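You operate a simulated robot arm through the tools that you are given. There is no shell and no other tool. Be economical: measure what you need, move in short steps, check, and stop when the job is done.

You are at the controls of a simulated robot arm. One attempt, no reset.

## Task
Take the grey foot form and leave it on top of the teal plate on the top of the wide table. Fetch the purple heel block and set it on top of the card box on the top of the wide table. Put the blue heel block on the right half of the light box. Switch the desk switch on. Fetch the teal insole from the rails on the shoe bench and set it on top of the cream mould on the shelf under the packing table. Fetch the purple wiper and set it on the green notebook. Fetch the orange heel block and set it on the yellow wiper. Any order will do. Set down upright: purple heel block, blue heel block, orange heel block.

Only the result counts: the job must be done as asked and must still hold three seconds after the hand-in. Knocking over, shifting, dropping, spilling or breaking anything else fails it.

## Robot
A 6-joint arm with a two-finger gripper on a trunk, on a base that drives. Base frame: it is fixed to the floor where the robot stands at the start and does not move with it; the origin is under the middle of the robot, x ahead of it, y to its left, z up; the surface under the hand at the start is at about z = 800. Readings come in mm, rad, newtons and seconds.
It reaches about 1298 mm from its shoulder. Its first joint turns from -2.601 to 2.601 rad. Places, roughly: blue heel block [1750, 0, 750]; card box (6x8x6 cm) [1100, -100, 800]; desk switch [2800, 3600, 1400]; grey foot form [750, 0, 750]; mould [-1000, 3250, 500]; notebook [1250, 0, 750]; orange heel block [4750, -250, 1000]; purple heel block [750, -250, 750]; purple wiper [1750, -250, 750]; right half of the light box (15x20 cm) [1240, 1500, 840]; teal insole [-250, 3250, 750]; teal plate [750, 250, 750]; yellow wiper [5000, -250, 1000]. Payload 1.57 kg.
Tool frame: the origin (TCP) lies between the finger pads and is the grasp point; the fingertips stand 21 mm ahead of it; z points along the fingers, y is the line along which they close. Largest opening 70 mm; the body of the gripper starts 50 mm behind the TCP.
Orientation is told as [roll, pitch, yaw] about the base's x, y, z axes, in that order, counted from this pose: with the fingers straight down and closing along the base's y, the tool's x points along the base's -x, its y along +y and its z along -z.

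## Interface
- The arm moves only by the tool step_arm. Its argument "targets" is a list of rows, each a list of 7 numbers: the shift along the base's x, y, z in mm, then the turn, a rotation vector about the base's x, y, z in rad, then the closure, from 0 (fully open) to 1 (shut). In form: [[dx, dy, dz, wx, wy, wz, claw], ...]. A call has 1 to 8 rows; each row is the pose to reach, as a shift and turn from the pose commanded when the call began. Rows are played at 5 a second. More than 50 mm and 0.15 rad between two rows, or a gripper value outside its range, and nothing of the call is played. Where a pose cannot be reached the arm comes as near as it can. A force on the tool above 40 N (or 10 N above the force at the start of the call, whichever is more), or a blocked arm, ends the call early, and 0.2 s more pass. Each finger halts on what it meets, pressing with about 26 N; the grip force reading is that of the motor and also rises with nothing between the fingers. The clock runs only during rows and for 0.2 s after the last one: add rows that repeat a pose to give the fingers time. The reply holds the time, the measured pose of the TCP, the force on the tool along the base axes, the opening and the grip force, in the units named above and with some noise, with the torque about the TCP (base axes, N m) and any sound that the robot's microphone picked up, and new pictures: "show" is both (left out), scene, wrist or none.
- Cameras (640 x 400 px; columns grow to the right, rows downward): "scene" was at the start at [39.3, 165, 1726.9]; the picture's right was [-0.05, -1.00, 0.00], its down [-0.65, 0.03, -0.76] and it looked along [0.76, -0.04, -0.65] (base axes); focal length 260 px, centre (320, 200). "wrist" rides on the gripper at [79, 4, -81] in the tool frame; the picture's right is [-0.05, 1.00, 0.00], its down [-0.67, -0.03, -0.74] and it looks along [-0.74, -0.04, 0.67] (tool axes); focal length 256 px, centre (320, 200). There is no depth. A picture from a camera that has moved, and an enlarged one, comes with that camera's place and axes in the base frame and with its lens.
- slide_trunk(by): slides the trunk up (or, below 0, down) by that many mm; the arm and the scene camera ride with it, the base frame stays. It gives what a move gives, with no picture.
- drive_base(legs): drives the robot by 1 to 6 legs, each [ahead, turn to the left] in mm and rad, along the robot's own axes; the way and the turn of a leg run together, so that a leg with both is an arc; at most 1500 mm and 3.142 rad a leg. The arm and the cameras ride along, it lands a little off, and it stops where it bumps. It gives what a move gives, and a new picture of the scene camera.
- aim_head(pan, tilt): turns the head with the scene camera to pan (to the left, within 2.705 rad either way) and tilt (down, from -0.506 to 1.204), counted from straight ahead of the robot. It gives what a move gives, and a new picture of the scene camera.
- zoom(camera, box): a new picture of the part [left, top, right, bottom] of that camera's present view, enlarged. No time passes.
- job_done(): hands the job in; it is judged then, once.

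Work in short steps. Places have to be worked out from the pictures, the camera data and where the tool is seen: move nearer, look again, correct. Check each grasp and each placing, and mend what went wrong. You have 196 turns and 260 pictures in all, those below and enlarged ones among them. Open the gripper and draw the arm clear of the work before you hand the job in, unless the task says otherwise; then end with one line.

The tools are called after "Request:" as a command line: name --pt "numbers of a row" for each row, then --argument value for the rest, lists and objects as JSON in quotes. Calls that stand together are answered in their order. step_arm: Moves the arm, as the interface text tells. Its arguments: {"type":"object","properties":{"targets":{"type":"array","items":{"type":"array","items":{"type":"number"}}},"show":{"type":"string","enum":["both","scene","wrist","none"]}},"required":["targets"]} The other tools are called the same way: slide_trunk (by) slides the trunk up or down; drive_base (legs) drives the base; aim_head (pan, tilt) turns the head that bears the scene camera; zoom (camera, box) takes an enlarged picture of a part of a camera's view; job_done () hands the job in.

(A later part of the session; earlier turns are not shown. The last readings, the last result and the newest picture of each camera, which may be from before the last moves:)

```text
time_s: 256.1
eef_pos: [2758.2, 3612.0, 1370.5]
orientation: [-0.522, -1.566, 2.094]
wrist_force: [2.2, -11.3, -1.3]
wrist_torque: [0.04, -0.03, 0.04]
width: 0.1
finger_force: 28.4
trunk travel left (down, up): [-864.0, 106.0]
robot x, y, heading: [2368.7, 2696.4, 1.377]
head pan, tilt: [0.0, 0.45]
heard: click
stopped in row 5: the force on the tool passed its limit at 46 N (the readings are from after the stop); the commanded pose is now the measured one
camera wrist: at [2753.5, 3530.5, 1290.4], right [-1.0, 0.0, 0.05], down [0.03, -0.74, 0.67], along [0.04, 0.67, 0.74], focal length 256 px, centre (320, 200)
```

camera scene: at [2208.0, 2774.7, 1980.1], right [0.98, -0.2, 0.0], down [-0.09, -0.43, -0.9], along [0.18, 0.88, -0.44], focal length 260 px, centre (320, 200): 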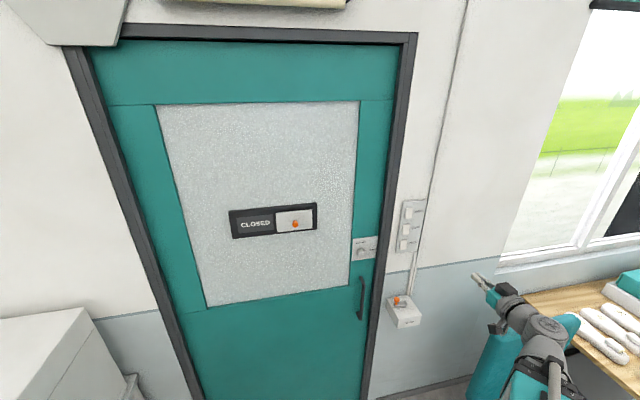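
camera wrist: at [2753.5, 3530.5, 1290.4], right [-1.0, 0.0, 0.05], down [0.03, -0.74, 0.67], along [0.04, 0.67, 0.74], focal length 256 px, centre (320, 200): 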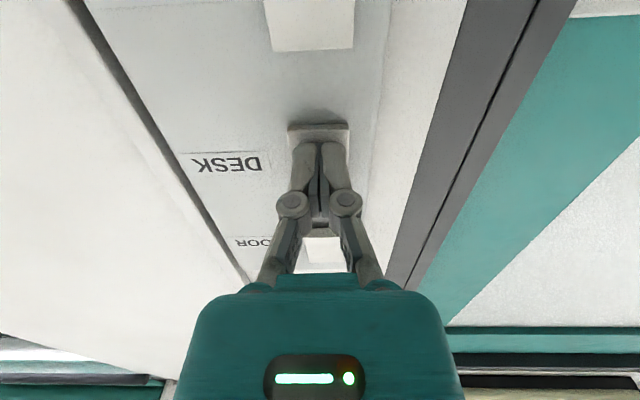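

A click was heard. I back off and inspect the rocker.

Request:
step_arm --pt "0 -40 0 0 0 0 1" --pt "0 -80 0 0 0 0 1" --pt "0 -120 0 0 0 0 1" --pt "0 -160 0 0 0 0 1" --pt "0 -200 0 0 0 0 1" --pt "0 -240 0 0 0 0 1" --show "both"

Request:
zoom --camera "scene" --box '[394, 202, 418, 250]'

```text
time_s: 257.4
eef_pos: [2756.0, 3370.4, 1367.8]
orientation: [-0.573, -1.566, 2.147]
wrist_force: [-0.3, -0.8, -0.2]
wrist_torque: [-0.02, 0.0, -0.01]
width: 0.1
finger_force: 28.7
trunk travel left (down, up): [-864.0, 106.0]
robot x, y, heading: [2368.1, 2690.6, 1.369]
head pan, tilt: [0.0, 0.45]
camera scene: at [2208.0, 2773.7, 1878.2], right [0.98, -0.2, 0.0], down [-0.09, -0.43, -0.9], along [0.18, 0.88, -0.43], focal length 260 px, centre (320, 200)
camera wrist: at [2751.9, 3290.0, 1289.7], right [-1.0, 0.0, 0.05], down [0.03, -0.74, 0.67], along [0.04, 0.67, 0.74], focal length 256 px, centre (320, 200)
```

scene: 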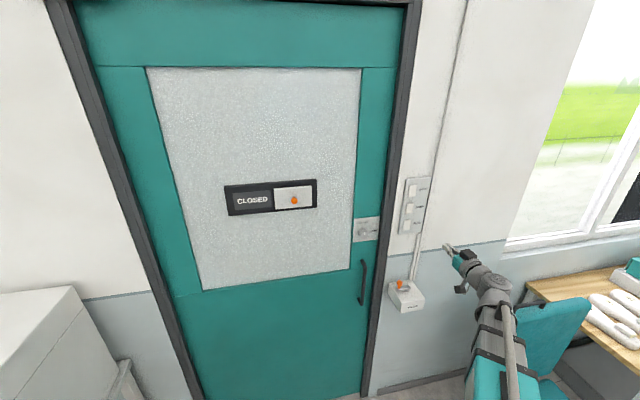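
wrist: 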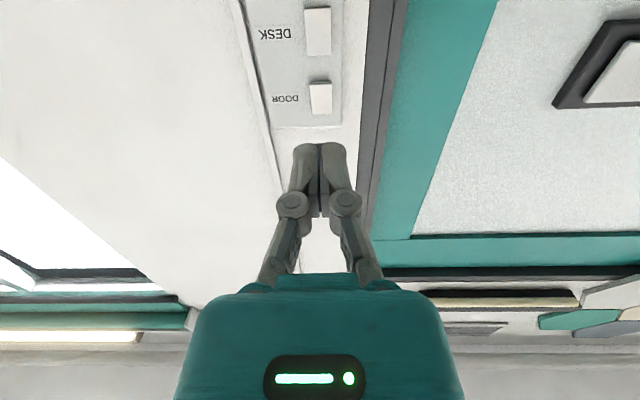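

```text
8.33 times, centred on (406, 226) of scene
camera zoom: at [2208.0, 2773.7, 1878.2], right [0.98, -0.2, 0.0], down [-0.09, -0.43, -0.9], along [0.18, 0.88, -0.43], focal length 2168 px, centre (-397, -17)
```

zoom: 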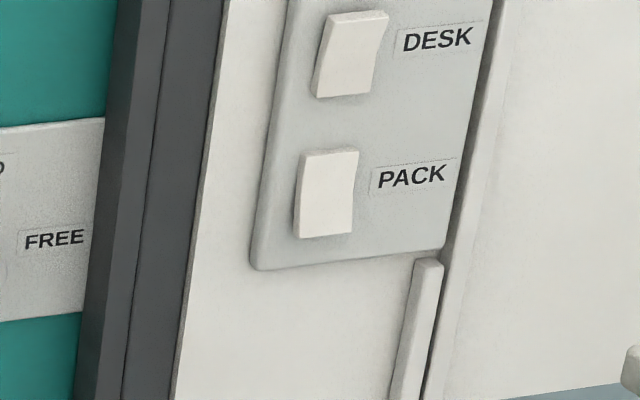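

The desk lamp above the window is now lit: switch on. I raise the trunk and fold the tool back to vertical.

Request:
slide_trunk --by 104

Request:
step_arm --pt "0 -2 -25 -0.14 0 0 0" --pt "0 -7 -50 -0.28 0 0 0" --pt "0 -16 -73 -0.42 0 0 0" --pt "0 -27 -95 -0.56 0 0 0" --pt "0 -42 -115 -0.7 0 0 0" --pt "0 -59 -132 -0.84 0 0 0" --pt "0 -79 -147 -0.98 0 0 0" --pt "0 -101 -160 -1.12 0 0 0" --show "none"

Request:
step_arm --pt "0 -23 -9 -0.14 0 0 0" --pt "0 -47 -15 -0.28 0 0 0" --pt "0 -72 -17 -0.42 0 0 0" --pt "0 -76 -17 -0.446 0 0 0" --show "none"

```text
time_s: 258.8
eef_pos: [2756.8, 3373.0, 1471.8]
orientation: [-0.518, -1.563, 2.09]
wrist_force: [0.0, 0.8, -0.2]
wrist_torque: [0.0, 0.05, 0.02]
width: 0.0
finger_force: 28.9
trunk travel left (down, up): [-968.0, 2.0]
robot x, y, heading: [2366.4, 2696.4, 1.374]
head pan, tilt: [0.0, 0.45]
```

```text
time_s: 260.6
eef_pos: [2757.6, 3271.6, 1305.9]
orientation: [-0.001, -0.442, 1.574]
wrist_force: [-0.2, 0.0, -0.3]
wrist_torque: [0.05, 0.03, 0.01]
width: 69.6
finger_force: 0.1
out of reach, approached as far as the arm can: row 4, 5, 6, 7, 8
trunk travel left (down, up): [-968.0, 2.0]
robot x, y, heading: [2369.2, 2693.1, 1.377]
head pan, tilt: [0.0, 0.45]
```

```text
time_s: 261.6
eef_pos: [2756.9, 3194.0, 1286.2]
orientation: [0.002, 0.005, 1.573]
wrist_force: [-0.2, 0.6, -0.1]
wrist_torque: [-0.01, -0.01, 0.01]
width: 70.1
finger_force: 0.0
trunk travel left (down, up): [-968.0, 2.0]
robot x, y, heading: [2368.1, 2694.1, 1.376]
head pan, tilt: [0.0, 0.45]
```

Now I drive along the left aisle to in front of the shoe bench and packing table.

Request:
drive_base --legs '[[0, 1.837], [1500, 0], [1480, 0], [0, -1.64]]'

Request:
aim_head --pan 0.15 --tilt 0.85

```text
time_s: 291.6
eef_pos: [-261.2, 3154.7, 1287.8]
orientation: [0.0, 0.001, 1.723]
wrist_force: [-1.0, -0.1, -0.4]
wrist_torque: [0.01, 0.03, 0.01]
width: 70.0
finger_force: 0.1
trunk travel left (down, up): [-968.0, 2.0]
robot x, y, heading: [-595.9, 2600.6, 1.527]
head pan, tilt: [0.0, 0.45]
camera scene: at [-765.7, 2657.9, 1982.1], right [1.0, -0.04, 0.0], down [-0.02, -0.43, -0.9], along [0.04, 0.9, -0.44], focal length 260 px, centre (320, 200)
```

scene: 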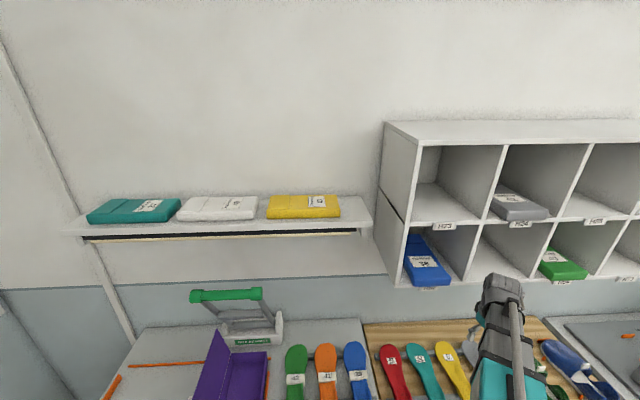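

```text
time_s: 292.5
eef_pos: [-262.7, 3155.1, 1286.7]
orientation: [0.002, 0.001, 1.723]
wrist_force: [-0.4, -0.6, 0.8]
wrist_torque: [0.04, 0.03, 0.01]
width: 69.8
finger_force: 0.1
trunk travel left (down, up): [-968.0, 2.0]
robot x, y, heading: [-598.0, 2598.7, 1.531]
head pan, tilt: [0.15, 0.85]
camera scene: at [-777.4, 2644.0, 1947.8], right [0.99, 0.11, 0.0], down [0.08, -0.75, -0.66], along [-0.07, 0.66, -0.75], focal length 260 px, centre (320, 200)
```

scene: 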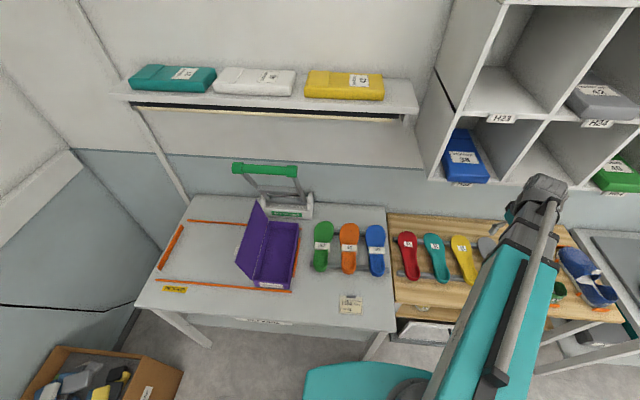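

I zoom in on the insoles on the rails.

Request:
zoom --camera "scene" --box '[380, 210, 500, 310]'

Request:
step_arm --pt "0 0 0 0 0 0 0" --show "wrist"

```text
4.00 times, centred on (440, 260) of scene
camera zoom: at [-777.4, 2644.0, 1947.8], right [0.99, 0.11, 0.0], down [0.08, -0.75, -0.66], along [-0.07, 0.66, -0.75], focal length 1040 px, centre (-160, -40)
```

zoom: 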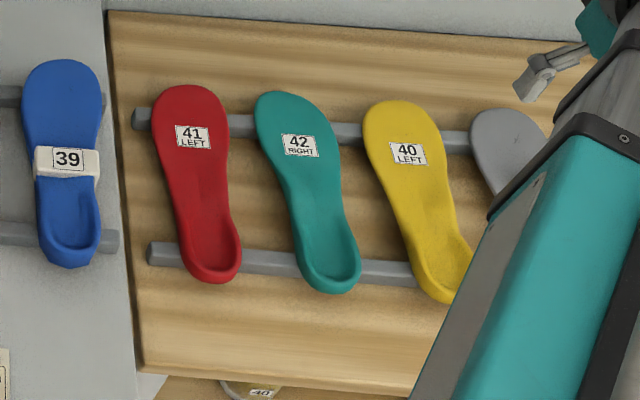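

```text
time_s: 292.9
eef_pos: [-262.3, 3153.2, 1286.8]
orientation: [0.001, 0.0, 1.724]
wrist_force: [-0.6, -0.6, -0.7]
wrist_torque: [0.02, 0.01, 0.05]
width: 69.7
finger_force: 0.0
trunk travel left (down, up): [-968.0, 2.0]
robot x, y, heading: [-597.1, 2600.0, 1.532]
head pan, tilt: [0.15, 0.85]
camera wrist: at [-254.6, 3076.0, 1368.3], right [-1.0, -0.1, 0.0], down [-0.06, 0.66, 0.74], along [-0.07, 0.74, -0.67], focal length 256 px, centre (320, 200)
```

wrist: 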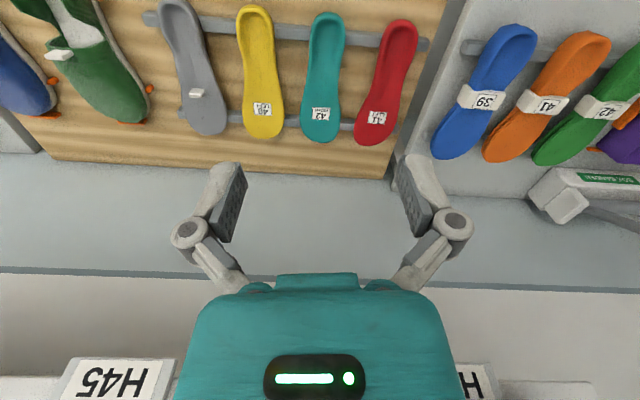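

To plan the placement I need to see the mould shelf; I back up 350 mm, lower the trunk and look under the packing table.

Request:
drive_base --legs '[[-350, 0]]'

Request:
slide_trunk --by -850

Request:
aim_head --pan 0.3 --tilt 0.45

```text
time_s: 295.5
eef_pos: [-278.0, 2809.8, 1287.7]
orientation: [0.002, 0.0, 1.731]
wrist_force: [0.1, -0.5, 1.0]
wrist_torque: [0.01, 0.01, 0.02]
width: 70.0
finger_force: 0.1
trunk travel left (down, up): [-968.0, 2.0]
robot x, y, heading: [-612.2, 2255.4, 1.541]
head pan, tilt: [0.15, 0.85]
camera scene: at [-792.8, 2295.0, 1947.7], right [0.99, 0.12, 0.0], down [0.09, -0.75, -0.66], along [-0.08, 0.66, -0.75], focal length 260 px, centre (320, 200)
```

scene: 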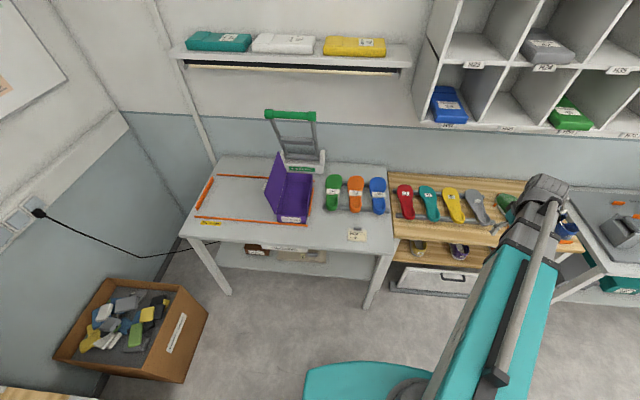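

```text
refused: -850 is not a number from -400 to 400
```

```text
time_s: 296.4
eef_pos: [-278.3, 2810.1, 1287.0]
orientation: [0.002, -0.001, 1.73]
wrist_force: [0.1, -0.6, -0.4]
wrist_torque: [0.02, -0.03, -0.01]
width: 69.9
finger_force: 0.1
trunk travel left (down, up): [-968.0, 2.0]
robot x, y, heading: [-612.2, 2253.4, 1.538]
head pan, tilt: [0.3, 0.45]
camera scene: at [-807.8, 2306.9, 1982.1], right [0.96, 0.26, 0.0], down [0.11, -0.42, -0.9], along [-0.24, 0.87, -0.44], focal length 260 px, centre (320, 200)
```

scene: 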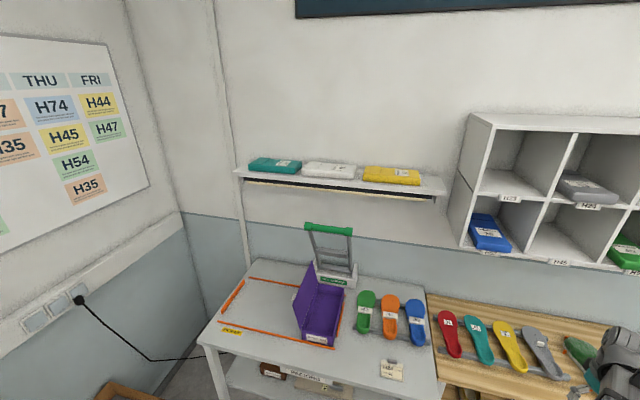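

The slide limit is 400 mm per call; I lower in two slides.

Request:
slide_trunk --by -400

Request:
slide_trunk --by -400

Request:
aim_head --pan 0.2 --tilt 0.4

```text
time_s: 300.2
eef_pos: [-277.4, 2810.9, 887.6]
orientation: [0.003, -0.002, 1.73]
wrist_force: [-0.3, -1.0, 0.3]
wrist_torque: [0.03, -0.01, -0.01]
width: 70.2
finger_force: 0.0
trunk travel left (down, up): [-568.0, 402.0]
robot x, y, heading: [-610.5, 2254.2, 1.54]
head pan, tilt: [0.3, 0.45]
```

```text
time_s: 304.1
eef_pos: [-278.9, 2808.2, 487.6]
orientation: [0.004, 0.001, 1.729]
wrist_force: [-0.4, -0.4, -0.2]
wrist_torque: [-0.04, 0.02, 0.02]
width: 70.0
finger_force: 0.0
trunk travel left (down, up): [-168.0, 802.0]
robot x, y, heading: [-611.9, 2252.3, 1.537]
head pan, tilt: [0.3, 0.45]
```

```text
time_s: 304.7
eef_pos: [-278.9, 2809.9, 487.1]
orientation: [0.003, 0.0, 1.729]
wrist_force: [-0.1, -0.4, -0.2]
wrist_torque: [0.0, 0.0, 0.0]
width: 69.9
finger_force: 0.0
trunk travel left (down, up): [-168.0, 802.0]
robot x, y, heading: [-611.6, 2256.7, 1.541]
head pan, tilt: [0.201, 0.4]
camera scene: at [-799.1, 2309.6, 1186.8], right [0.99, 0.17, 0.0], down [0.06, -0.38, -0.92], along [-0.15, 0.91, -0.39], focal length 260 px, centre (320, 200)
```

scene: 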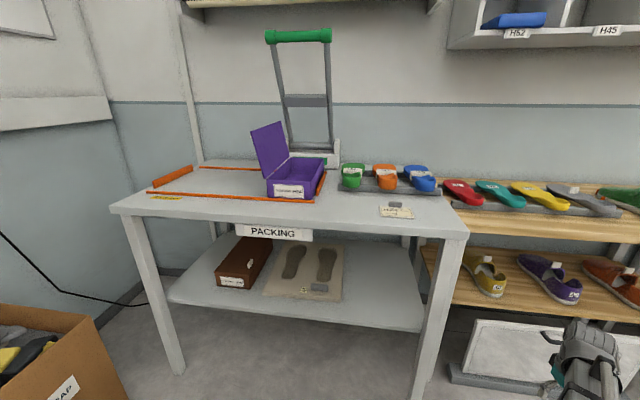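

Request:
zoom --camera "scene" --box '[190, 210, 430, 340]'

Request:
zoom --camera "scene" --box '[420, 160, 640, 300]'

```text
2.67 times, centred on (310, 275) of scene
camera zoom: at [-799.1, 2309.6, 1186.8], right [0.99, 0.17, 0.0], down [0.06, -0.38, -0.92], along [-0.15, 0.91, -0.39], focal length 694 px, centre (347, 0)
```

zoom: 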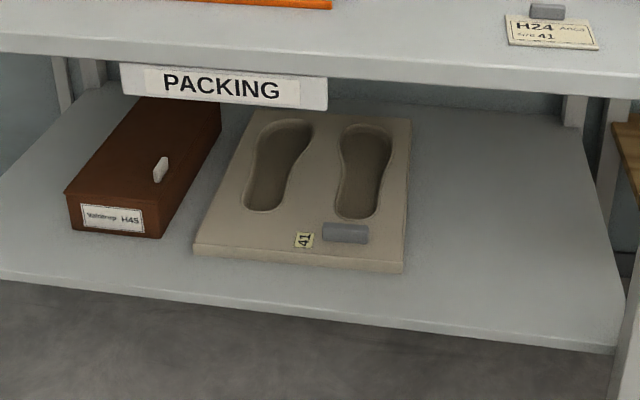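

```text
2.86 times, centred on (530, 230) of scene
camera zoom: at [-799.1, 2309.6, 1186.8], right [0.99, 0.17, 0.0], down [0.06, -0.38, -0.92], along [-0.15, 0.91, -0.39], focal length 743 px, centre (-280, 114)
```

zoom: 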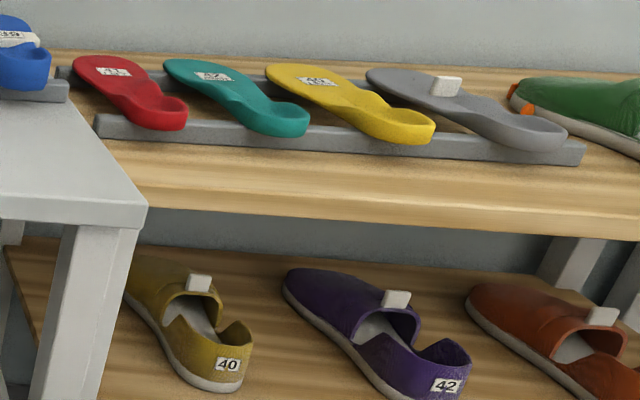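

The mould (two foot recesses, top z≈500) is under the packing table; a 45°-tilted tool should get the insole in. I raise the trunk above the bench and move to view the teal insole.

Request:
slide_trunk --by 400

Request:
slide_trunk --by 140

Request:
step_arm --pt "0 48 0 0 0 -0.05 0" --pt "0 96 0 0 0 -0.1 0" --pt "0 144 0 0 0 -0.16 0" --pt "0 192 0 0 0 -0.16 0" --pt "0 240 0 0 0 -0.16 0" --pt "0 288 0 0 0 -0.16 0" --pt "0 336 0 0 0 -0.16 0" --pt "0 384 0 0 0 -0.16 0"

```text
time_s: 308.6
eef_pos: [-278.3, 2810.7, 886.9]
orientation: [0.001, 0.001, 1.73]
wrist_force: [0.1, 0.9, 1.3]
wrist_torque: [0.04, -0.03, 0.0]
width: 69.9
finger_force: 0.1
trunk travel left (down, up): [-568.0, 402.0]
robot x, y, heading: [-610.6, 2256.6, 1.539]
head pan, tilt: [0.201, 0.4]
```

```text
time_s: 310.2
eef_pos: [-278.4, 2808.9, 1027.6]
orientation: [0.001, -0.001, 1.73]
wrist_force: [0.7, -0.2, -0.6]
wrist_torque: [-0.03, 0.01, 0.0]
width: 69.7
finger_force: 0.0
trunk travel left (down, up): [-708.0, 262.0]
robot x, y, heading: [-612.9, 2254.4, 1.535]
head pan, tilt: [0.201, 0.4]
```

```text
time_s: 312.0
eef_pos: [-278.2, 3195.0, 1026.6]
orientation: [0.001, 0.002, 1.57]
wrist_force: [0.0, 0.3, 0.2]
wrist_torque: [-0.04, 0.0, -0.02]
width: 69.7
finger_force: 0.1
trunk travel left (down, up): [-708.0, 262.0]
robot x, y, heading: [-614.9, 2254.6, 1.539]
head pan, tilt: [0.201, 0.4]
camera scene: at [-798.8, 2310.3, 1726.8], right [0.99, 0.17, 0.0], down [0.06, -0.38, -0.92], along [-0.15, 0.91, -0.39], focal length 260 px, centre (320, 200)
camera wrist: at [-283.0, 3115.1, 1107.8], right [-1.0, 0.06, 0.0], down [0.04, 0.67, 0.74], along [0.04, 0.74, -0.67], focal length 256 px, centre (320, 200)
```

scene: 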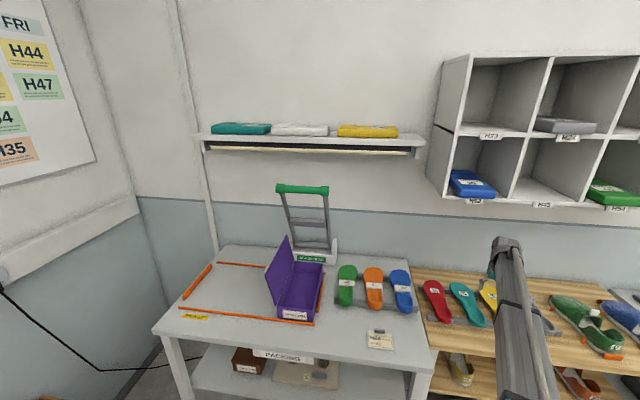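
wrist: 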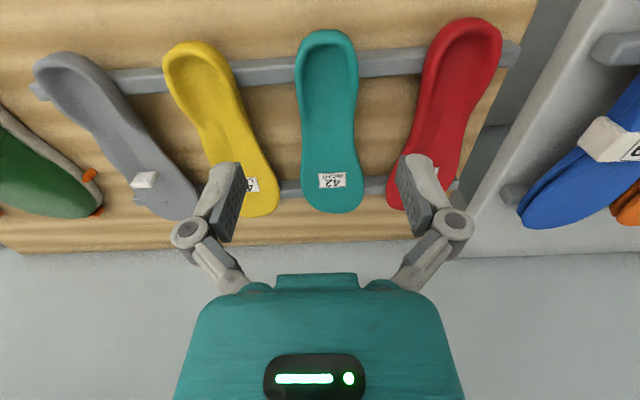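

The teal insole's waist (~60 mm wide) is at ≈(−287,3268). I tilt the tool 45° forward along the wrist arc, keeping above the insole.

Request:
step_arm --pt "-2 14 2 0.131 0 0 0" --pt "-4 28 6 0.262 0 0 0" --pt "-6 42 13 0.393 0 0 0" --pt "-8 54 24 0.524 0 0 0" --pt "-9 65 37 0.655 0 0 0" --pt "-9 73 52 0.785 0 0 0" --pt "-9 73 52 0.785 0 0 0" --show "wrist"

```text
time_s: 313.6
eef_pos: [-288.7, 3266.8, 1081.1]
orientation: [0.004, -0.785, 1.567]
wrist_force: [0.4, 0.7, 0.9]
wrist_torque: [0.01, 0.01, -0.03]
width: 69.9
finger_force: 0.1
out of reach, approached as far as the arm can: row 6
trunk travel left (down, up): [-708.0, 262.0]
robot x, y, heading: [-615.2, 2255.7, 1.541]
head pan, tilt: [0.201, 0.4]
camera wrist: at [-292.6, 3153.6, 1082.8], right [-1.0, 0.04, 0.04], down [0.04, -0.06, 1.0], along [0.04, 1.0, 0.05], focal length 256 px, centre (320, 200)
```

wrist: 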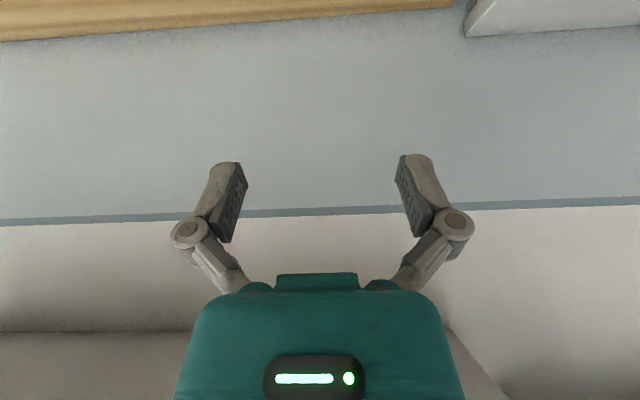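

I lower 180 mm and look with both cameras.

Request:
slide_trunk --by -190

Request:
aim_head --pan -0.45 --tilt 0.55

Request:
step_arm --pt "0 0 0 0 0 0 0" --show "wrist"

```text
time_s: 315.7
eef_pos: [-288.0, 3267.5, 890.8]
orientation: [0.002, -0.782, 1.568]
wrist_force: [0.8, -0.1, 0.2]
wrist_torque: [0.0, 0.03, 0.03]
width: 69.9
finger_force: 0.0
trunk travel left (down, up): [-518.0, 452.0]
robot x, y, heading: [-609.3, 2255.0, 1.542]
head pan, tilt: [0.201, 0.4]
```

```text
time_s: 316.7
eef_pos: [-287.8, 3266.9, 890.8]
orientation: [0.005, -0.784, 1.567]
wrist_force: [0.1, -0.4, 0.2]
wrist_torque: [-0.01, 0.04, -0.01]
width: 69.9
finger_force: 0.0
trunk travel left (down, up): [-518.0, 452.0]
robot x, y, heading: [-611.1, 2255.0, 1.538]
head pan, tilt: [-0.45, 0.55]
camera scene: at [-742.0, 2297.9, 1523.1], right [0.89, -0.46, 0.0], down [-0.24, -0.46, -0.85], along [0.4, 0.75, -0.52], focal length 260 px, centre (320, 200)
```

scene: 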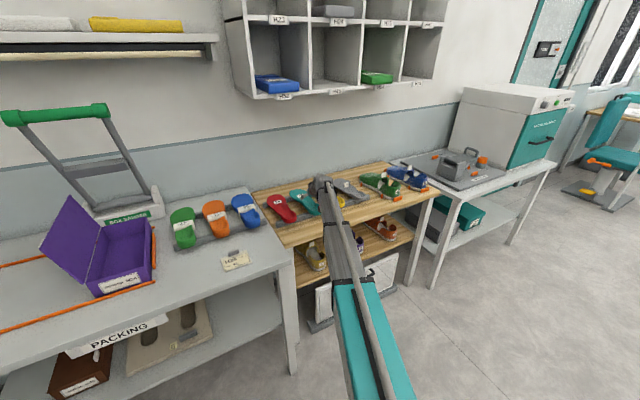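

```text
time_s: 317.1
eef_pos: [-287.8, 3266.3, 890.7]
orientation: [0.005, -0.782, 1.569]
wrist_force: [-0.5, -0.4, -0.2]
wrist_torque: [-0.01, 0.01, 0.07]
width: 69.9
finger_force: 0.0
trunk travel left (down, up): [-518.0, 452.0]
robot x, y, heading: [-609.0, 2254.3, 1.535]
head pan, tilt: [-0.45, 0.55]
camera wrist: at [-292.6, 3153.4, 892.8], right [-1.0, 0.04, 0.04], down [0.04, -0.05, 1.0], along [0.04, 1.0, 0.05], focal length 256 px, centre (320, 200)
```

wrist: 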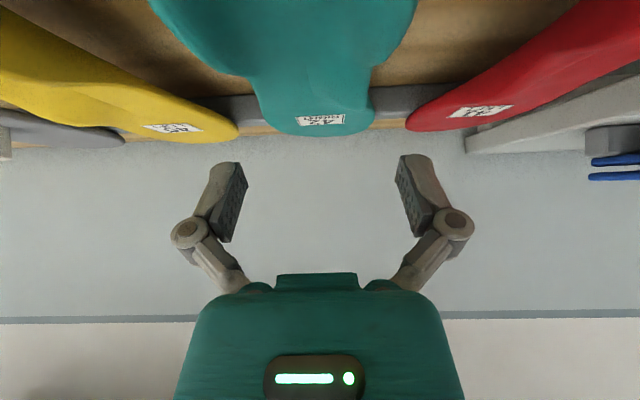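

Insole top z≈830, waist at y≈3283, x≈−287. I ease the tilt to 35° for more clearance, and shift over the waist.

Request:
step_arm --pt "0 7 -10 -0.0875 0 0 0" --pt "0 14 -20 -0.175 0 0 0" --pt "0 14 -20 -0.175 0 0 0" --show "wrist"

Request:
zoom --camera "scene" --box '[260, 160, 380, 240]'

```text
time_s: 317.9
eef_pos: [-286.0, 3281.0, 870.5]
orientation: [0.003, -0.608, 1.568]
wrist_force: [-0.4, 0.2, 0.6]
wrist_torque: [0.01, -0.02, -0.01]
width: 69.8
finger_force: 0.1
trunk travel left (down, up): [-518.0, 452.0]
robot x, y, heading: [-613.1, 2253.8, 1.54]
head pan, tilt: [-0.45, 0.55]
camera wrist: at [-292.6, 3169.2, 891.6], right [-1.0, 0.04, 0.03], down [0.04, 0.12, 0.99], along [0.04, 0.99, -0.12], focal length 256 px, centre (320, 200)
```

wrist: 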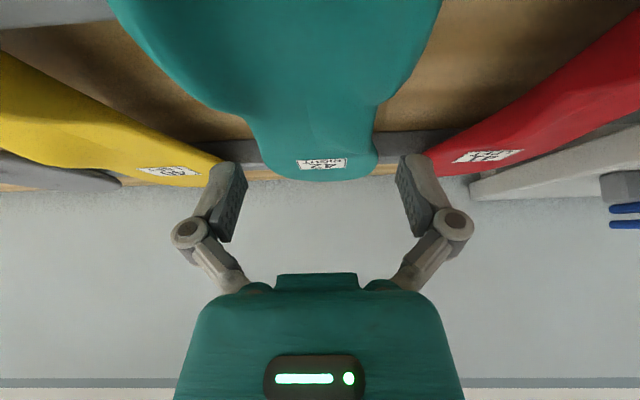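

```text
5.00 times, centred on (320, 200) of scene
camera zoom: at [-741.9, 2298.0, 1523.1], right [0.89, -0.47, 0.0], down [-0.24, -0.46, -0.85], along [0.4, 0.75, -0.52], focal length 1301 px, centre (320, 200)
```

zoom: 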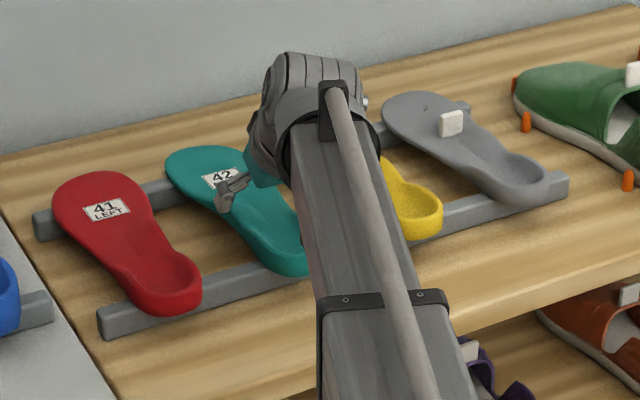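

Alignment good with neighbours clear. I shift +6 in y and descend in two steps to TCP z≈829.

Request:
step_arm --pt "0 6 0 0 0 0 0" --pt "0 6 0 0 0 0 0" --show "none"

Request:
slide_trunk --by -30

Request:
step_arm --pt "0 0 0 0 0 0 0" --show "wrist"

```text
time_s: 318.5
eef_pos: [-286.8, 3286.2, 870.6]
orientation: [0.003, -0.609, 1.57]
wrist_force: [0.9, -0.1, 1.0]
wrist_torque: [-0.01, -0.01, -0.03]
width: 70.0
finger_force: 0.1
trunk travel left (down, up): [-518.0, 452.0]
robot x, y, heading: [-609.8, 2254.5, 1.538]
head pan, tilt: [-0.45, 0.55]
```

```text
time_s: 319.2
eef_pos: [-284.0, 3287.9, 844.7]
orientation: [-0.007, -0.626, 1.57]
wrist_force: [5.1, -0.8, 24.1]
wrist_torque: [-0.09, -0.85, -0.28]
width: 70.5
finger_force: 0.4
trunk travel left (down, up): [-488.0, 482.0]
robot x, y, heading: [-612.3, 2256.8, 1.534]
head pan, tilt: [-0.45, 0.55]
stopped: the force on the tool passed its limit at 45 N (the readings are from after the stop); the commanded pose is now the measured one
```

```text
time_s: 319.6
eef_pos: [-285.5, 3288.1, 844.1]
orientation: [-0.005, -0.626, 1.573]
wrist_force: [8.7, 1.2, 27.6]
wrist_torque: [-0.05, -1.01, 0.03]
width: 71.2
finger_force: 0.3
trunk travel left (down, up): [-488.0, 482.0]
robot x, y, heading: [-608.2, 2256.9, 1.533]
head pan, tilt: [-0.45, 0.55]
camera wrist: at [-290.4, 3176.0, 864.3], right [-1.0, 0.05, 0.03], down [0.03, 0.1, 0.99], along [0.04, 0.99, -0.11], focal length 256 px, centre (320, 200)
```

wrist: 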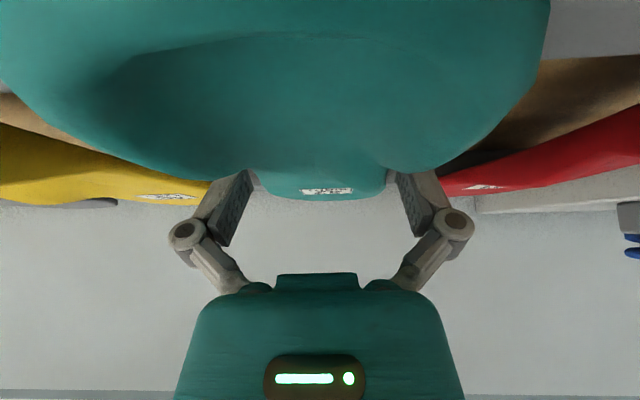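

The left finger landed on the insole's edge. I rise 25 mm and look for a better centred spot nearer the heel.

Request:
slide_trunk --by 28

Request:
step_arm --pt "2 -30 0 0.0 0.0 0 0" --pt "2 -30 0 0.017 0.005 0 0" --show "wrist"

Request:
zoom --camera "scene" --box '[260, 160, 380, 240]'

```text
time_s: 320.4
eef_pos: [-287.0, 3289.4, 869.2]
orientation: [-0.001, -0.619, 1.569]
wrist_force: [0.0, -0.4, 0.1]
wrist_torque: [-0.03, 0.03, 0.01]
width: 70.0
finger_force: 0.1
trunk travel left (down, up): [-516.0, 454.0]
robot x, y, heading: [-612.3, 2258.0, 1.534]
head pan, tilt: [-0.45, 0.55]
```

```text
time_s: 321.0
eef_pos: [-284.7, 3259.4, 872.1]
orientation: [0.006, -0.637, 1.568]
wrist_force: [0.5, 0.4, 1.2]
wrist_torque: [0.0, -0.01, -0.01]
width: 69.7
finger_force: 0.0
trunk travel left (down, up): [-516.0, 454.0]
robot x, y, heading: [-615.4, 2256.0, 1.541]
head pan, tilt: [-0.45, 0.55]
camera wrist: at [-289.8, 3147.7, 889.8], right [-1.0, 0.04, 0.03], down [0.04, 0.09, 0.99], along [0.04, 0.99, -0.09], focal length 256 px, centre (320, 200)
```

wrist: 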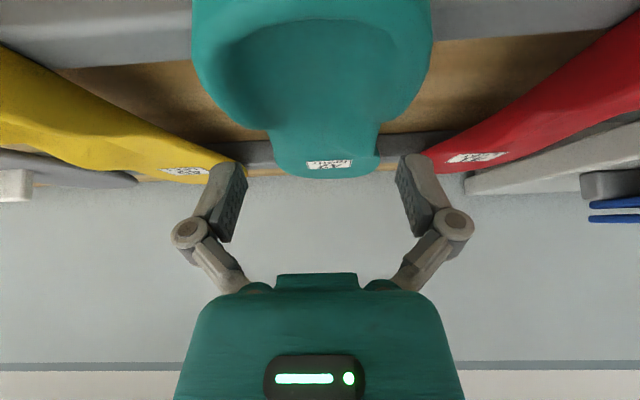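

```text
5.00 times, centred on (320, 200) of scene
camera zoom: at [-742.0, 2297.7, 1521.2], right [0.89, -0.47, 0.0], down [-0.24, -0.46, -0.85], along [0.4, 0.75, -0.52], focal length 1301 px, centre (320, 200)
```

zoom: 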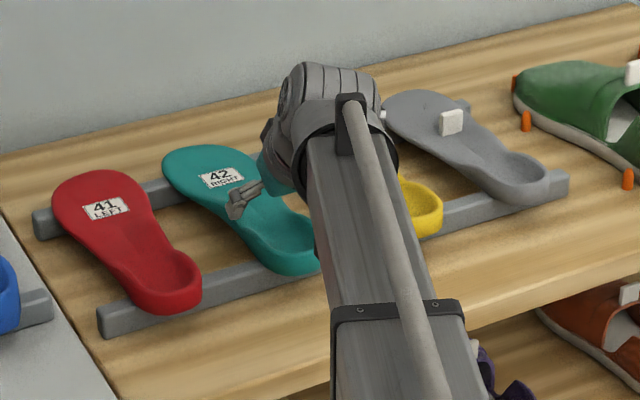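

Re-deriving from the earlier top view, the true narrowest waist is near y≈3242 (~54 mm). I shift there and descend gently.

Request:
step_arm --pt "-2 -17 0 0 0 0 0" --pt "-2 -17 0 0 0 0 0" --show "none"

Request:
slide_trunk --by -26

Request:
step_arm --pt "0 0 0 0 0 0 0" --show "wrist"

```text
time_s: 321.6
eef_pos: [-285.3, 3243.0, 871.6]
orientation: [0.005, -0.637, 1.568]
wrist_force: [0.2, 0.2, -0.2]
wrist_torque: [-0.01, 0.0, 0.0]
width: 69.9
finger_force: 0.0
trunk travel left (down, up): [-516.0, 454.0]
robot x, y, heading: [-611.6, 2258.3, 1.534]
head pan, tilt: [-0.45, 0.55]
```

```text
time_s: 322.3
eef_pos: [-286.4, 3243.7, 846.0]
orientation: [0.002, -0.636, 1.566]
wrist_force: [0.4, -1.8, 0.3]
wrist_torque: [0.0, 0.04, -0.01]
width: 70.0
finger_force: 0.1
trunk travel left (down, up): [-490.0, 480.0]
robot x, y, heading: [-610.0, 2256.0, 1.535]
head pan, tilt: [-0.45, 0.55]
```

```text
time_s: 322.7
eef_pos: [-285.3, 3242.5, 845.8]
orientation: [0.004, -0.638, 1.567]
wrist_force: [-0.3, -1.1, 0.3]
wrist_torque: [0.02, -0.01, 0.0]
width: 69.9
finger_force: 0.0
trunk travel left (down, up): [-490.0, 480.0]
robot x, y, heading: [-610.2, 2253.8, 1.54]
head pan, tilt: [-0.45, 0.55]
camera wrist: at [-291.5, 3130.5, 863.7], right [-1.0, 0.04, 0.03], down [0.04, 0.09, 0.99], along [0.04, 0.99, -0.09], focal length 256 px, centre (320, 200)
```

wrist: 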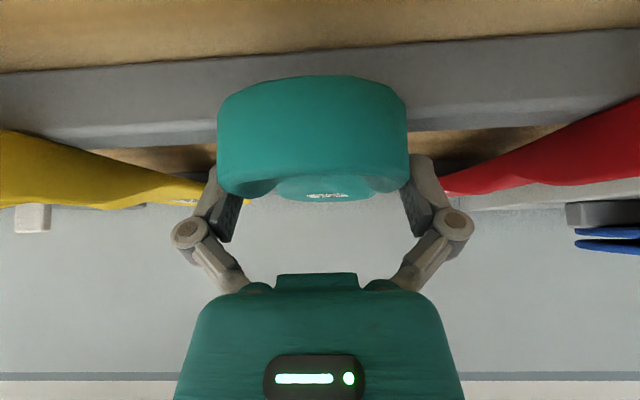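

Both fingers clear the sides now. I lower 8 mm more (staying above the rail) and close.

Request:
slide_trunk --by -8

Request:
step_arm --pt "0 0 0 0 0 0 0.4" --pt "0 0 0 0 0 0 1" --pt "0 0 0 0 0 0 1" --pt "0 0 0 0 0 0 1" --show "wrist"

```text
time_s: 323.3
eef_pos: [-286.1, 3242.3, 838.4]
orientation: [0.004, -0.638, 1.568]
wrist_force: [-0.1, 0.7, -0.4]
wrist_torque: [-0.04, 0.0, -0.03]
width: 70.1
finger_force: 0.0
trunk travel left (down, up): [-482.0, 488.0]
robot x, y, heading: [-613.6, 2259.7, 1.535]
head pan, tilt: [-0.45, 0.55]
```

```text
time_s: 324.3
eef_pos: [-286.3, 3242.3, 837.0]
orientation: [0.004, -0.637, 1.565]
wrist_force: [0.1, -0.2, 1.1]
wrist_torque: [-0.08, -0.09, -0.02]
width: 62.6
finger_force: 26.5
trunk travel left (down, up): [-482.0, 488.0]
robot x, y, heading: [-610.0, 2257.7, 1.542]
head pan, tilt: [-0.45, 0.55]
camera wrist: at [-291.5, 3130.4, 855.9], right [-1.0, 0.04, 0.03], down [0.04, 0.09, 0.99], along [0.04, 0.99, -0.09], focal length 256 px, centre (320, 200)
```

wrist: 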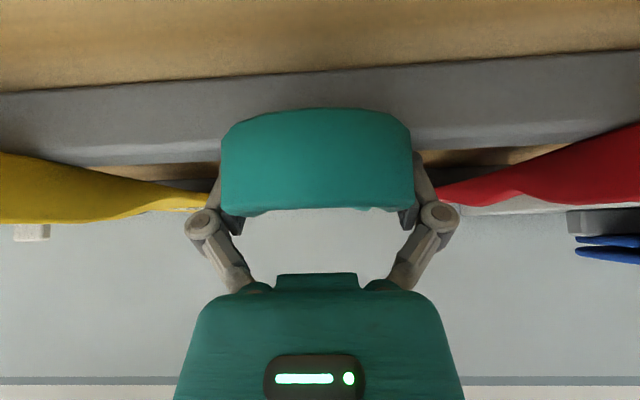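

Gripped at 62.6 mm on the heel's sides. I lift and check.

Request:
slide_trunk --by 60

Request:
step_arm --pt "0 0 0 0 0 0 1"

Request:
zoom --camera "scene" --box '[260, 140, 400, 240]'

```text
time_s: 325.3
eef_pos: [-285.3, 3242.5, 897.4]
orientation: [0.004, -0.639, 1.569]
wrist_force: [0.1, -0.5, -1.1]
wrist_torque: [0.0, 0.01, 0.0]
width: 62.5
finger_force: 25.4
trunk travel left (down, up): [-542.0, 428.0]
robot x, y, heading: [-613.1, 2252.9, 1.539]
head pan, tilt: [-0.45, 0.55]
```

```text
time_s: 325.7
eef_pos: [-286.6, 3242.7, 897.4]
orientation: [0.003, -0.637, 1.567]
wrist_force: [-0.1, 0.6, -0.9]
wrist_torque: [-0.06, 0.05, 0.01]
width: 62.7
finger_force: 26.1
trunk travel left (down, up): [-542.0, 428.0]
robot x, y, heading: [-613.4, 2257.5, 1.54]
head pan, tilt: [-0.45, 0.55]
camera scene: at [-741.9, 2298.0, 1547.1], right [0.89, -0.47, 0.0], down [-0.24, -0.46, -0.85], along [0.4, 0.75, -0.52], focal length 260 px, centre (320, 200)
camera wrist: at [-291.4, 3130.6, 915.6], right [-1.0, 0.04, 0.03], down [0.04, 0.09, 0.99], along [0.04, 0.99, -0.09], focal length 256 px, centre (320, 200)
```

scene: 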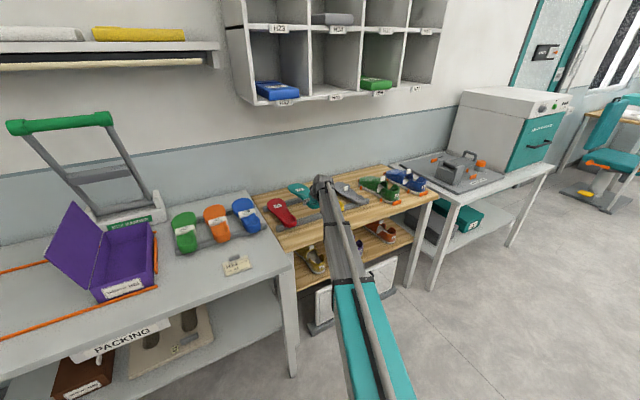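
wrist: 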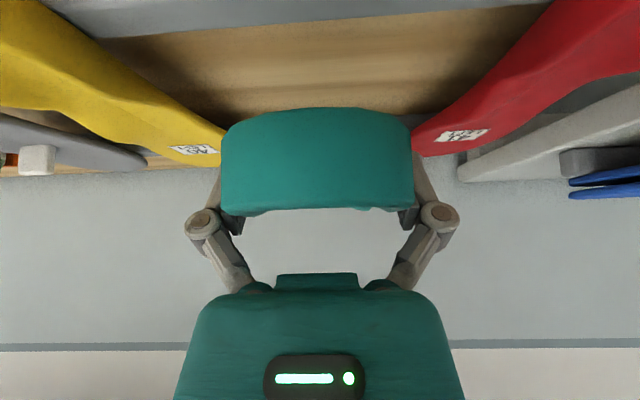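

```text
4.00 times, centred on (330, 190) of scene
camera zoom: at [-741.9, 2298.0, 1547.1], right [0.89, -0.47, 0.0], down [-0.24, -0.46, -0.85], along [0.4, 0.75, -0.52], focal length 1040 px, centre (280, 240)
```

zoom: 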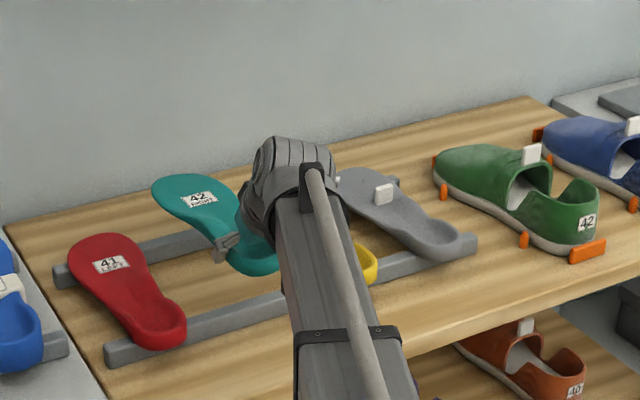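

The insole is held level. I retract over the bench front, back the base up 200 mm, and then lower to shelf height.

Request:
step_arm --pt "0 -47 0 0 0 0 1" --pt "0 -94 0 0 0 0 1" --pt "0 -141 0 0 0 0 1" --pt "0 -188 0 0 0 0 1" --pt "0 -235 0 0 0 0 1" --pt "0 -282 0 0 0 0 1" --pt "0 -325 0 0 0 0 1" --show "none"

Request:
drive_base --legs '[[-200, 0]]'

```text
time_s: 327.3
eef_pos: [-284.2, 2917.5, 897.0]
orientation: [0.003, -0.637, 1.567]
wrist_force: [-0.3, 0.3, -0.1]
wrist_torque: [-0.06, 0.02, 0.03]
width: 62.8
finger_force: 25.8
trunk travel left (down, up): [-542.0, 428.0]
robot x, y, heading: [-608.3, 2255.2, 1.537]
head pan, tilt: [-0.45, 0.55]
```

```text
time_s: 329.1
eef_pos: [-289.0, 2717.5, 897.3]
orientation: [0.005, -0.638, 1.564]
wrist_force: [-0.4, -0.2, -0.8]
wrist_torque: [-0.02, 0.0, -0.03]
width: 62.6
finger_force: 26.1
trunk travel left (down, up): [-542.0, 428.0]
robot x, y, heading: [-618.9, 2055.7, 1.536]
head pan, tilt: [-0.45, 0.55]
camera scene: at [-748.7, 2098.6, 1547.2], right [0.88, -0.47, 0.0], down [-0.24, -0.46, -0.85], along [0.4, 0.75, -0.52], focal length 260 px, centre (320, 200)
```

scene: 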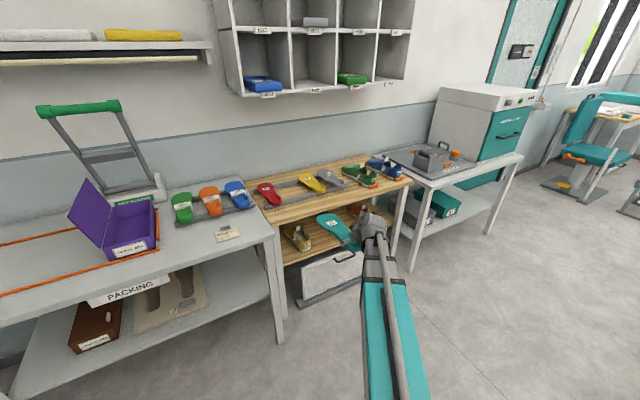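

Clear of the bench. I lower 330 mm and then move the hand sideways to x≈−1040.

Request:
slide_trunk --by -330

Request:
step_arm --pt "-48 0 0 0 0 0 1" --pt "-96 0 0 0 0 0 1" --pt "-144 0 0 0 0 0 1" --pt "-192 0 0 0 0 0 1" --pt "-240 0 0 0 0 0 1" --pt "-288 0 0 0 0 0 1" --pt "-336 0 0 0 0 0 1" --pt "-384 0 0 0 0 0 1" --show "none"

Request:
step_arm --pt "-48 0 0 0 0 0 1" --pt "-96 0 0 0 0 0 1" --pt "-144 0 0 0 0 0 1" --pt "-192 0 0 0 0 0 1" --pt "-240 0 0 0 0 0 1" --pt "-288 0 0 0 0 0 1" --pt "-336 0 0 0 0 0 1" --pt "-366 0 0 0 0 0 1" --show "wrist"

Request:
aim_head --pan 0.15 --tilt 0.35

```text
time_s: 332.3
eef_pos: [-289.1, 2717.5, 567.2]
orientation: [0.003, -0.637, 1.563]
wrist_force: [0.0, 0.0, -1.3]
wrist_torque: [-0.01, 0.0, 0.0]
width: 62.7
finger_force: 26.2
trunk travel left (down, up): [-212.0, 758.0]
robot x, y, heading: [-617.4, 2054.6, 1.538]
head pan, tilt: [-0.45, 0.55]
```

```text
time_s: 334.1
eef_pos: [-674.9, 2716.6, 567.2]
orientation: [0.004, -0.636, 1.562]
wrist_force: [1.0, 0.5, -0.6]
wrist_torque: [-0.04, 0.01, 0.01]
width: 62.6
finger_force: 26.0
trunk travel left (down, up): [-212.0, 758.0]
robot x, y, heading: [-617.2, 2056.1, 1.532]
head pan, tilt: [-0.45, 0.55]
```

```text
time_s: 335.9
eef_pos: [-1037.8, 2717.9, 568.4]
orientation: [0.004, -0.637, 1.564]
wrist_force: [0.5, -0.2, -0.3]
wrist_torque: [-0.03, -0.03, 0.0]
width: 62.5
finger_force: 25.5
trunk travel left (down, up): [-212.0, 758.0]
robot x, y, heading: [-617.8, 2057.8, 1.538]
head pan, tilt: [-0.45, 0.55]
camera wrist: at [-1043.7, 2605.7, 585.8], right [-1.0, 0.05, 0.03], down [0.04, 0.09, 0.99], along [0.05, 0.99, -0.09], focal length 256 px, centre (320, 200)
```

wrist: 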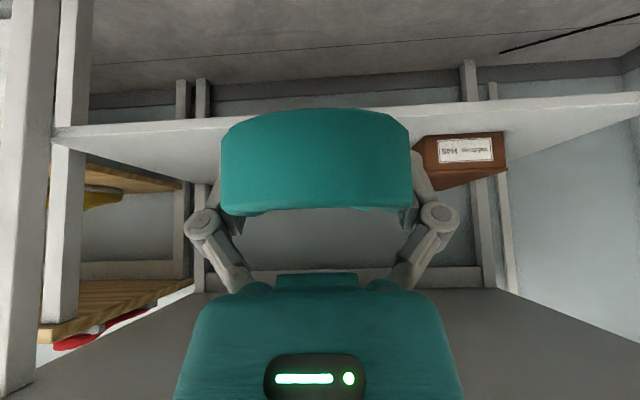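

```text
time_s: 336.9
eef_pos: [-1036.7, 2717.3, 567.3]
orientation: [0.004, -0.637, 1.563]
wrist_force: [-0.5, -0.4, -0.7]
wrist_torque: [-0.02, 0.0, 0.04]
width: 62.9
finger_force: 26.0
trunk travel left (down, up): [-212.0, 758.0]
robot x, y, heading: [-616.9, 2052.0, 1.533]
head pan, tilt: [0.15, 0.351]
camera scene: at [-801.3, 2111.5, 1235.4], right [0.99, 0.11, 0.0], down [0.04, -0.34, -0.94], along [-0.11, 0.93, -0.34], focal length 260 px, centre (320, 200)
```

scene: 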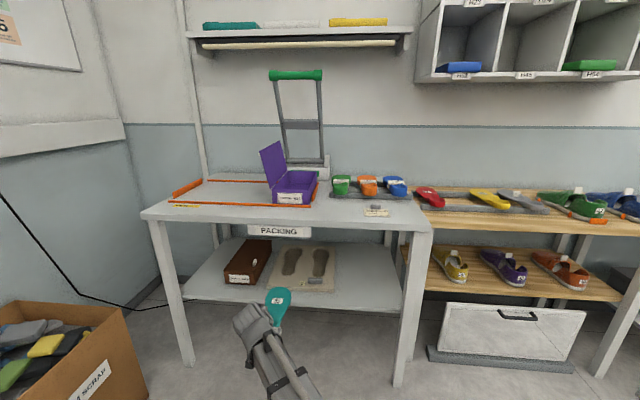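

I zoom the scene to measure the sign, mould and hand heights more accurately.

Request:
zoom --camera "scene" --box '[180, 200, 380, 360]'

```text
2.50 times, centred on (280, 280) of scene
camera zoom: at [-801.3, 2111.5, 1235.4], right [0.99, 0.11, 0.0], down [0.04, -0.34, -0.94], along [-0.11, 0.93, -0.34], focal length 650 px, centre (420, 0)
```

zoom: 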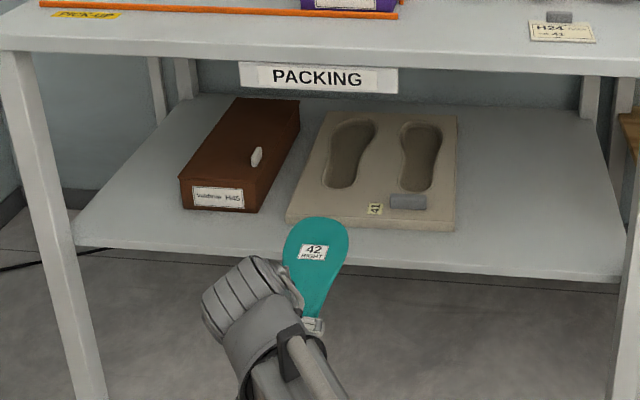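

The hand readings match the camera well (finger projects correctly). I lower to TCP z≈537 and advance 180 mm to compare with the mould.

Request:
slide_trunk --by -25

Request:
step_arm --pt "0 45 0 0 0 0 1" --pt "0 90 0 0 0 0 1" --pt "0 135 0 0 0 0 1" --pt "0 180 0 0 0 0 1" --pt "0 200 0 0 0 0 1" --show "both"

Request:
zoom --camera "scene" --box '[180, 180, 380, 340]'

```text
time_s: 337.6
eef_pos: [-1038.8, 2717.9, 540.5]
orientation: [0.003, -0.637, 1.564]
wrist_force: [0.4, 0.7, -0.8]
wrist_torque: [-0.07, 0.04, -0.03]
width: 62.5
finger_force: 26.2
trunk travel left (down, up): [-187.0, 783.0]
robot x, y, heading: [-618.4, 2056.4, 1.53]
head pan, tilt: [0.15, 0.351]
```

```text
time_s: 338.8
eef_pos: [-1035.7, 2917.2, 542.8]
orientation: [0.003, -0.637, 1.564]
wrist_force: [0.3, 0.8, -1.0]
wrist_torque: [-0.01, 0.01, -0.05]
width: 62.8
finger_force: 25.9
trunk travel left (down, up): [-187.0, 783.0]
robot x, y, heading: [-624.1, 2053.1, 1.53]
head pan, tilt: [0.15, 0.351]
camera scene: at [-801.4, 2111.3, 1210.4], right [0.99, 0.11, 0.0], down [0.04, -0.34, -0.94], along [-0.11, 0.93, -0.34], focal length 260 px, centre (320, 200)
camera wrist: at [-1041.5, 2805.9, 560.7], right [-1.0, 0.05, 0.03], down [0.04, 0.09, 1.0], along [0.04, 0.99, -0.09], focal length 256 px, centre (320, 200)
```

scene: 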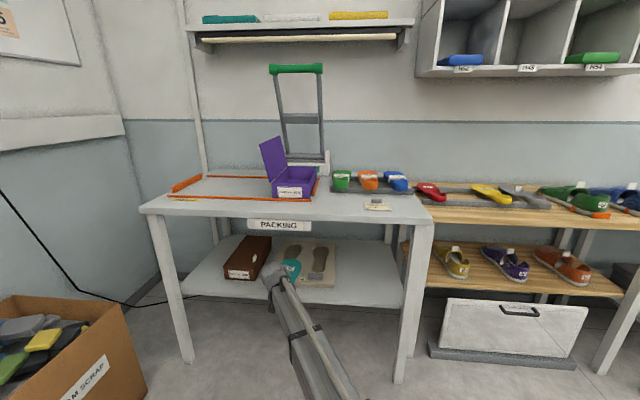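
wrist: 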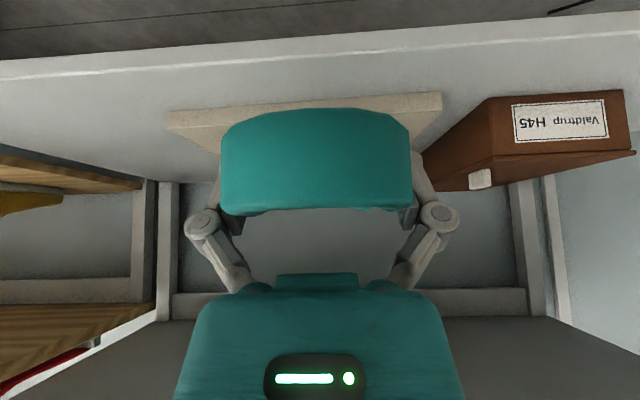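

```text
2.50 times, centred on (280, 260) of scene
camera zoom: at [-801.4, 2111.3, 1210.4], right [0.99, 0.11, 0.0], down [0.04, -0.34, -0.94], along [-0.11, 0.93, -0.34], focal length 650 px, centre (420, 50)
```

zoom: 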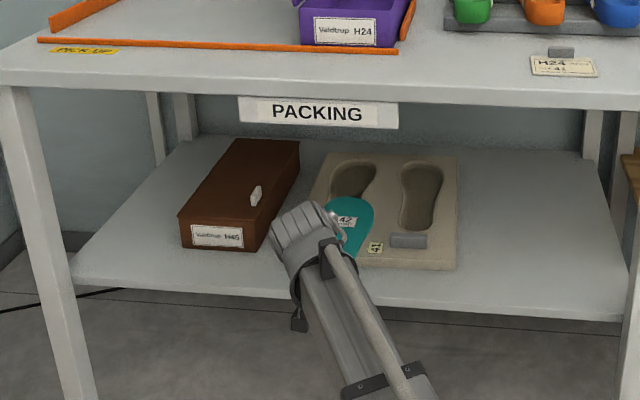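

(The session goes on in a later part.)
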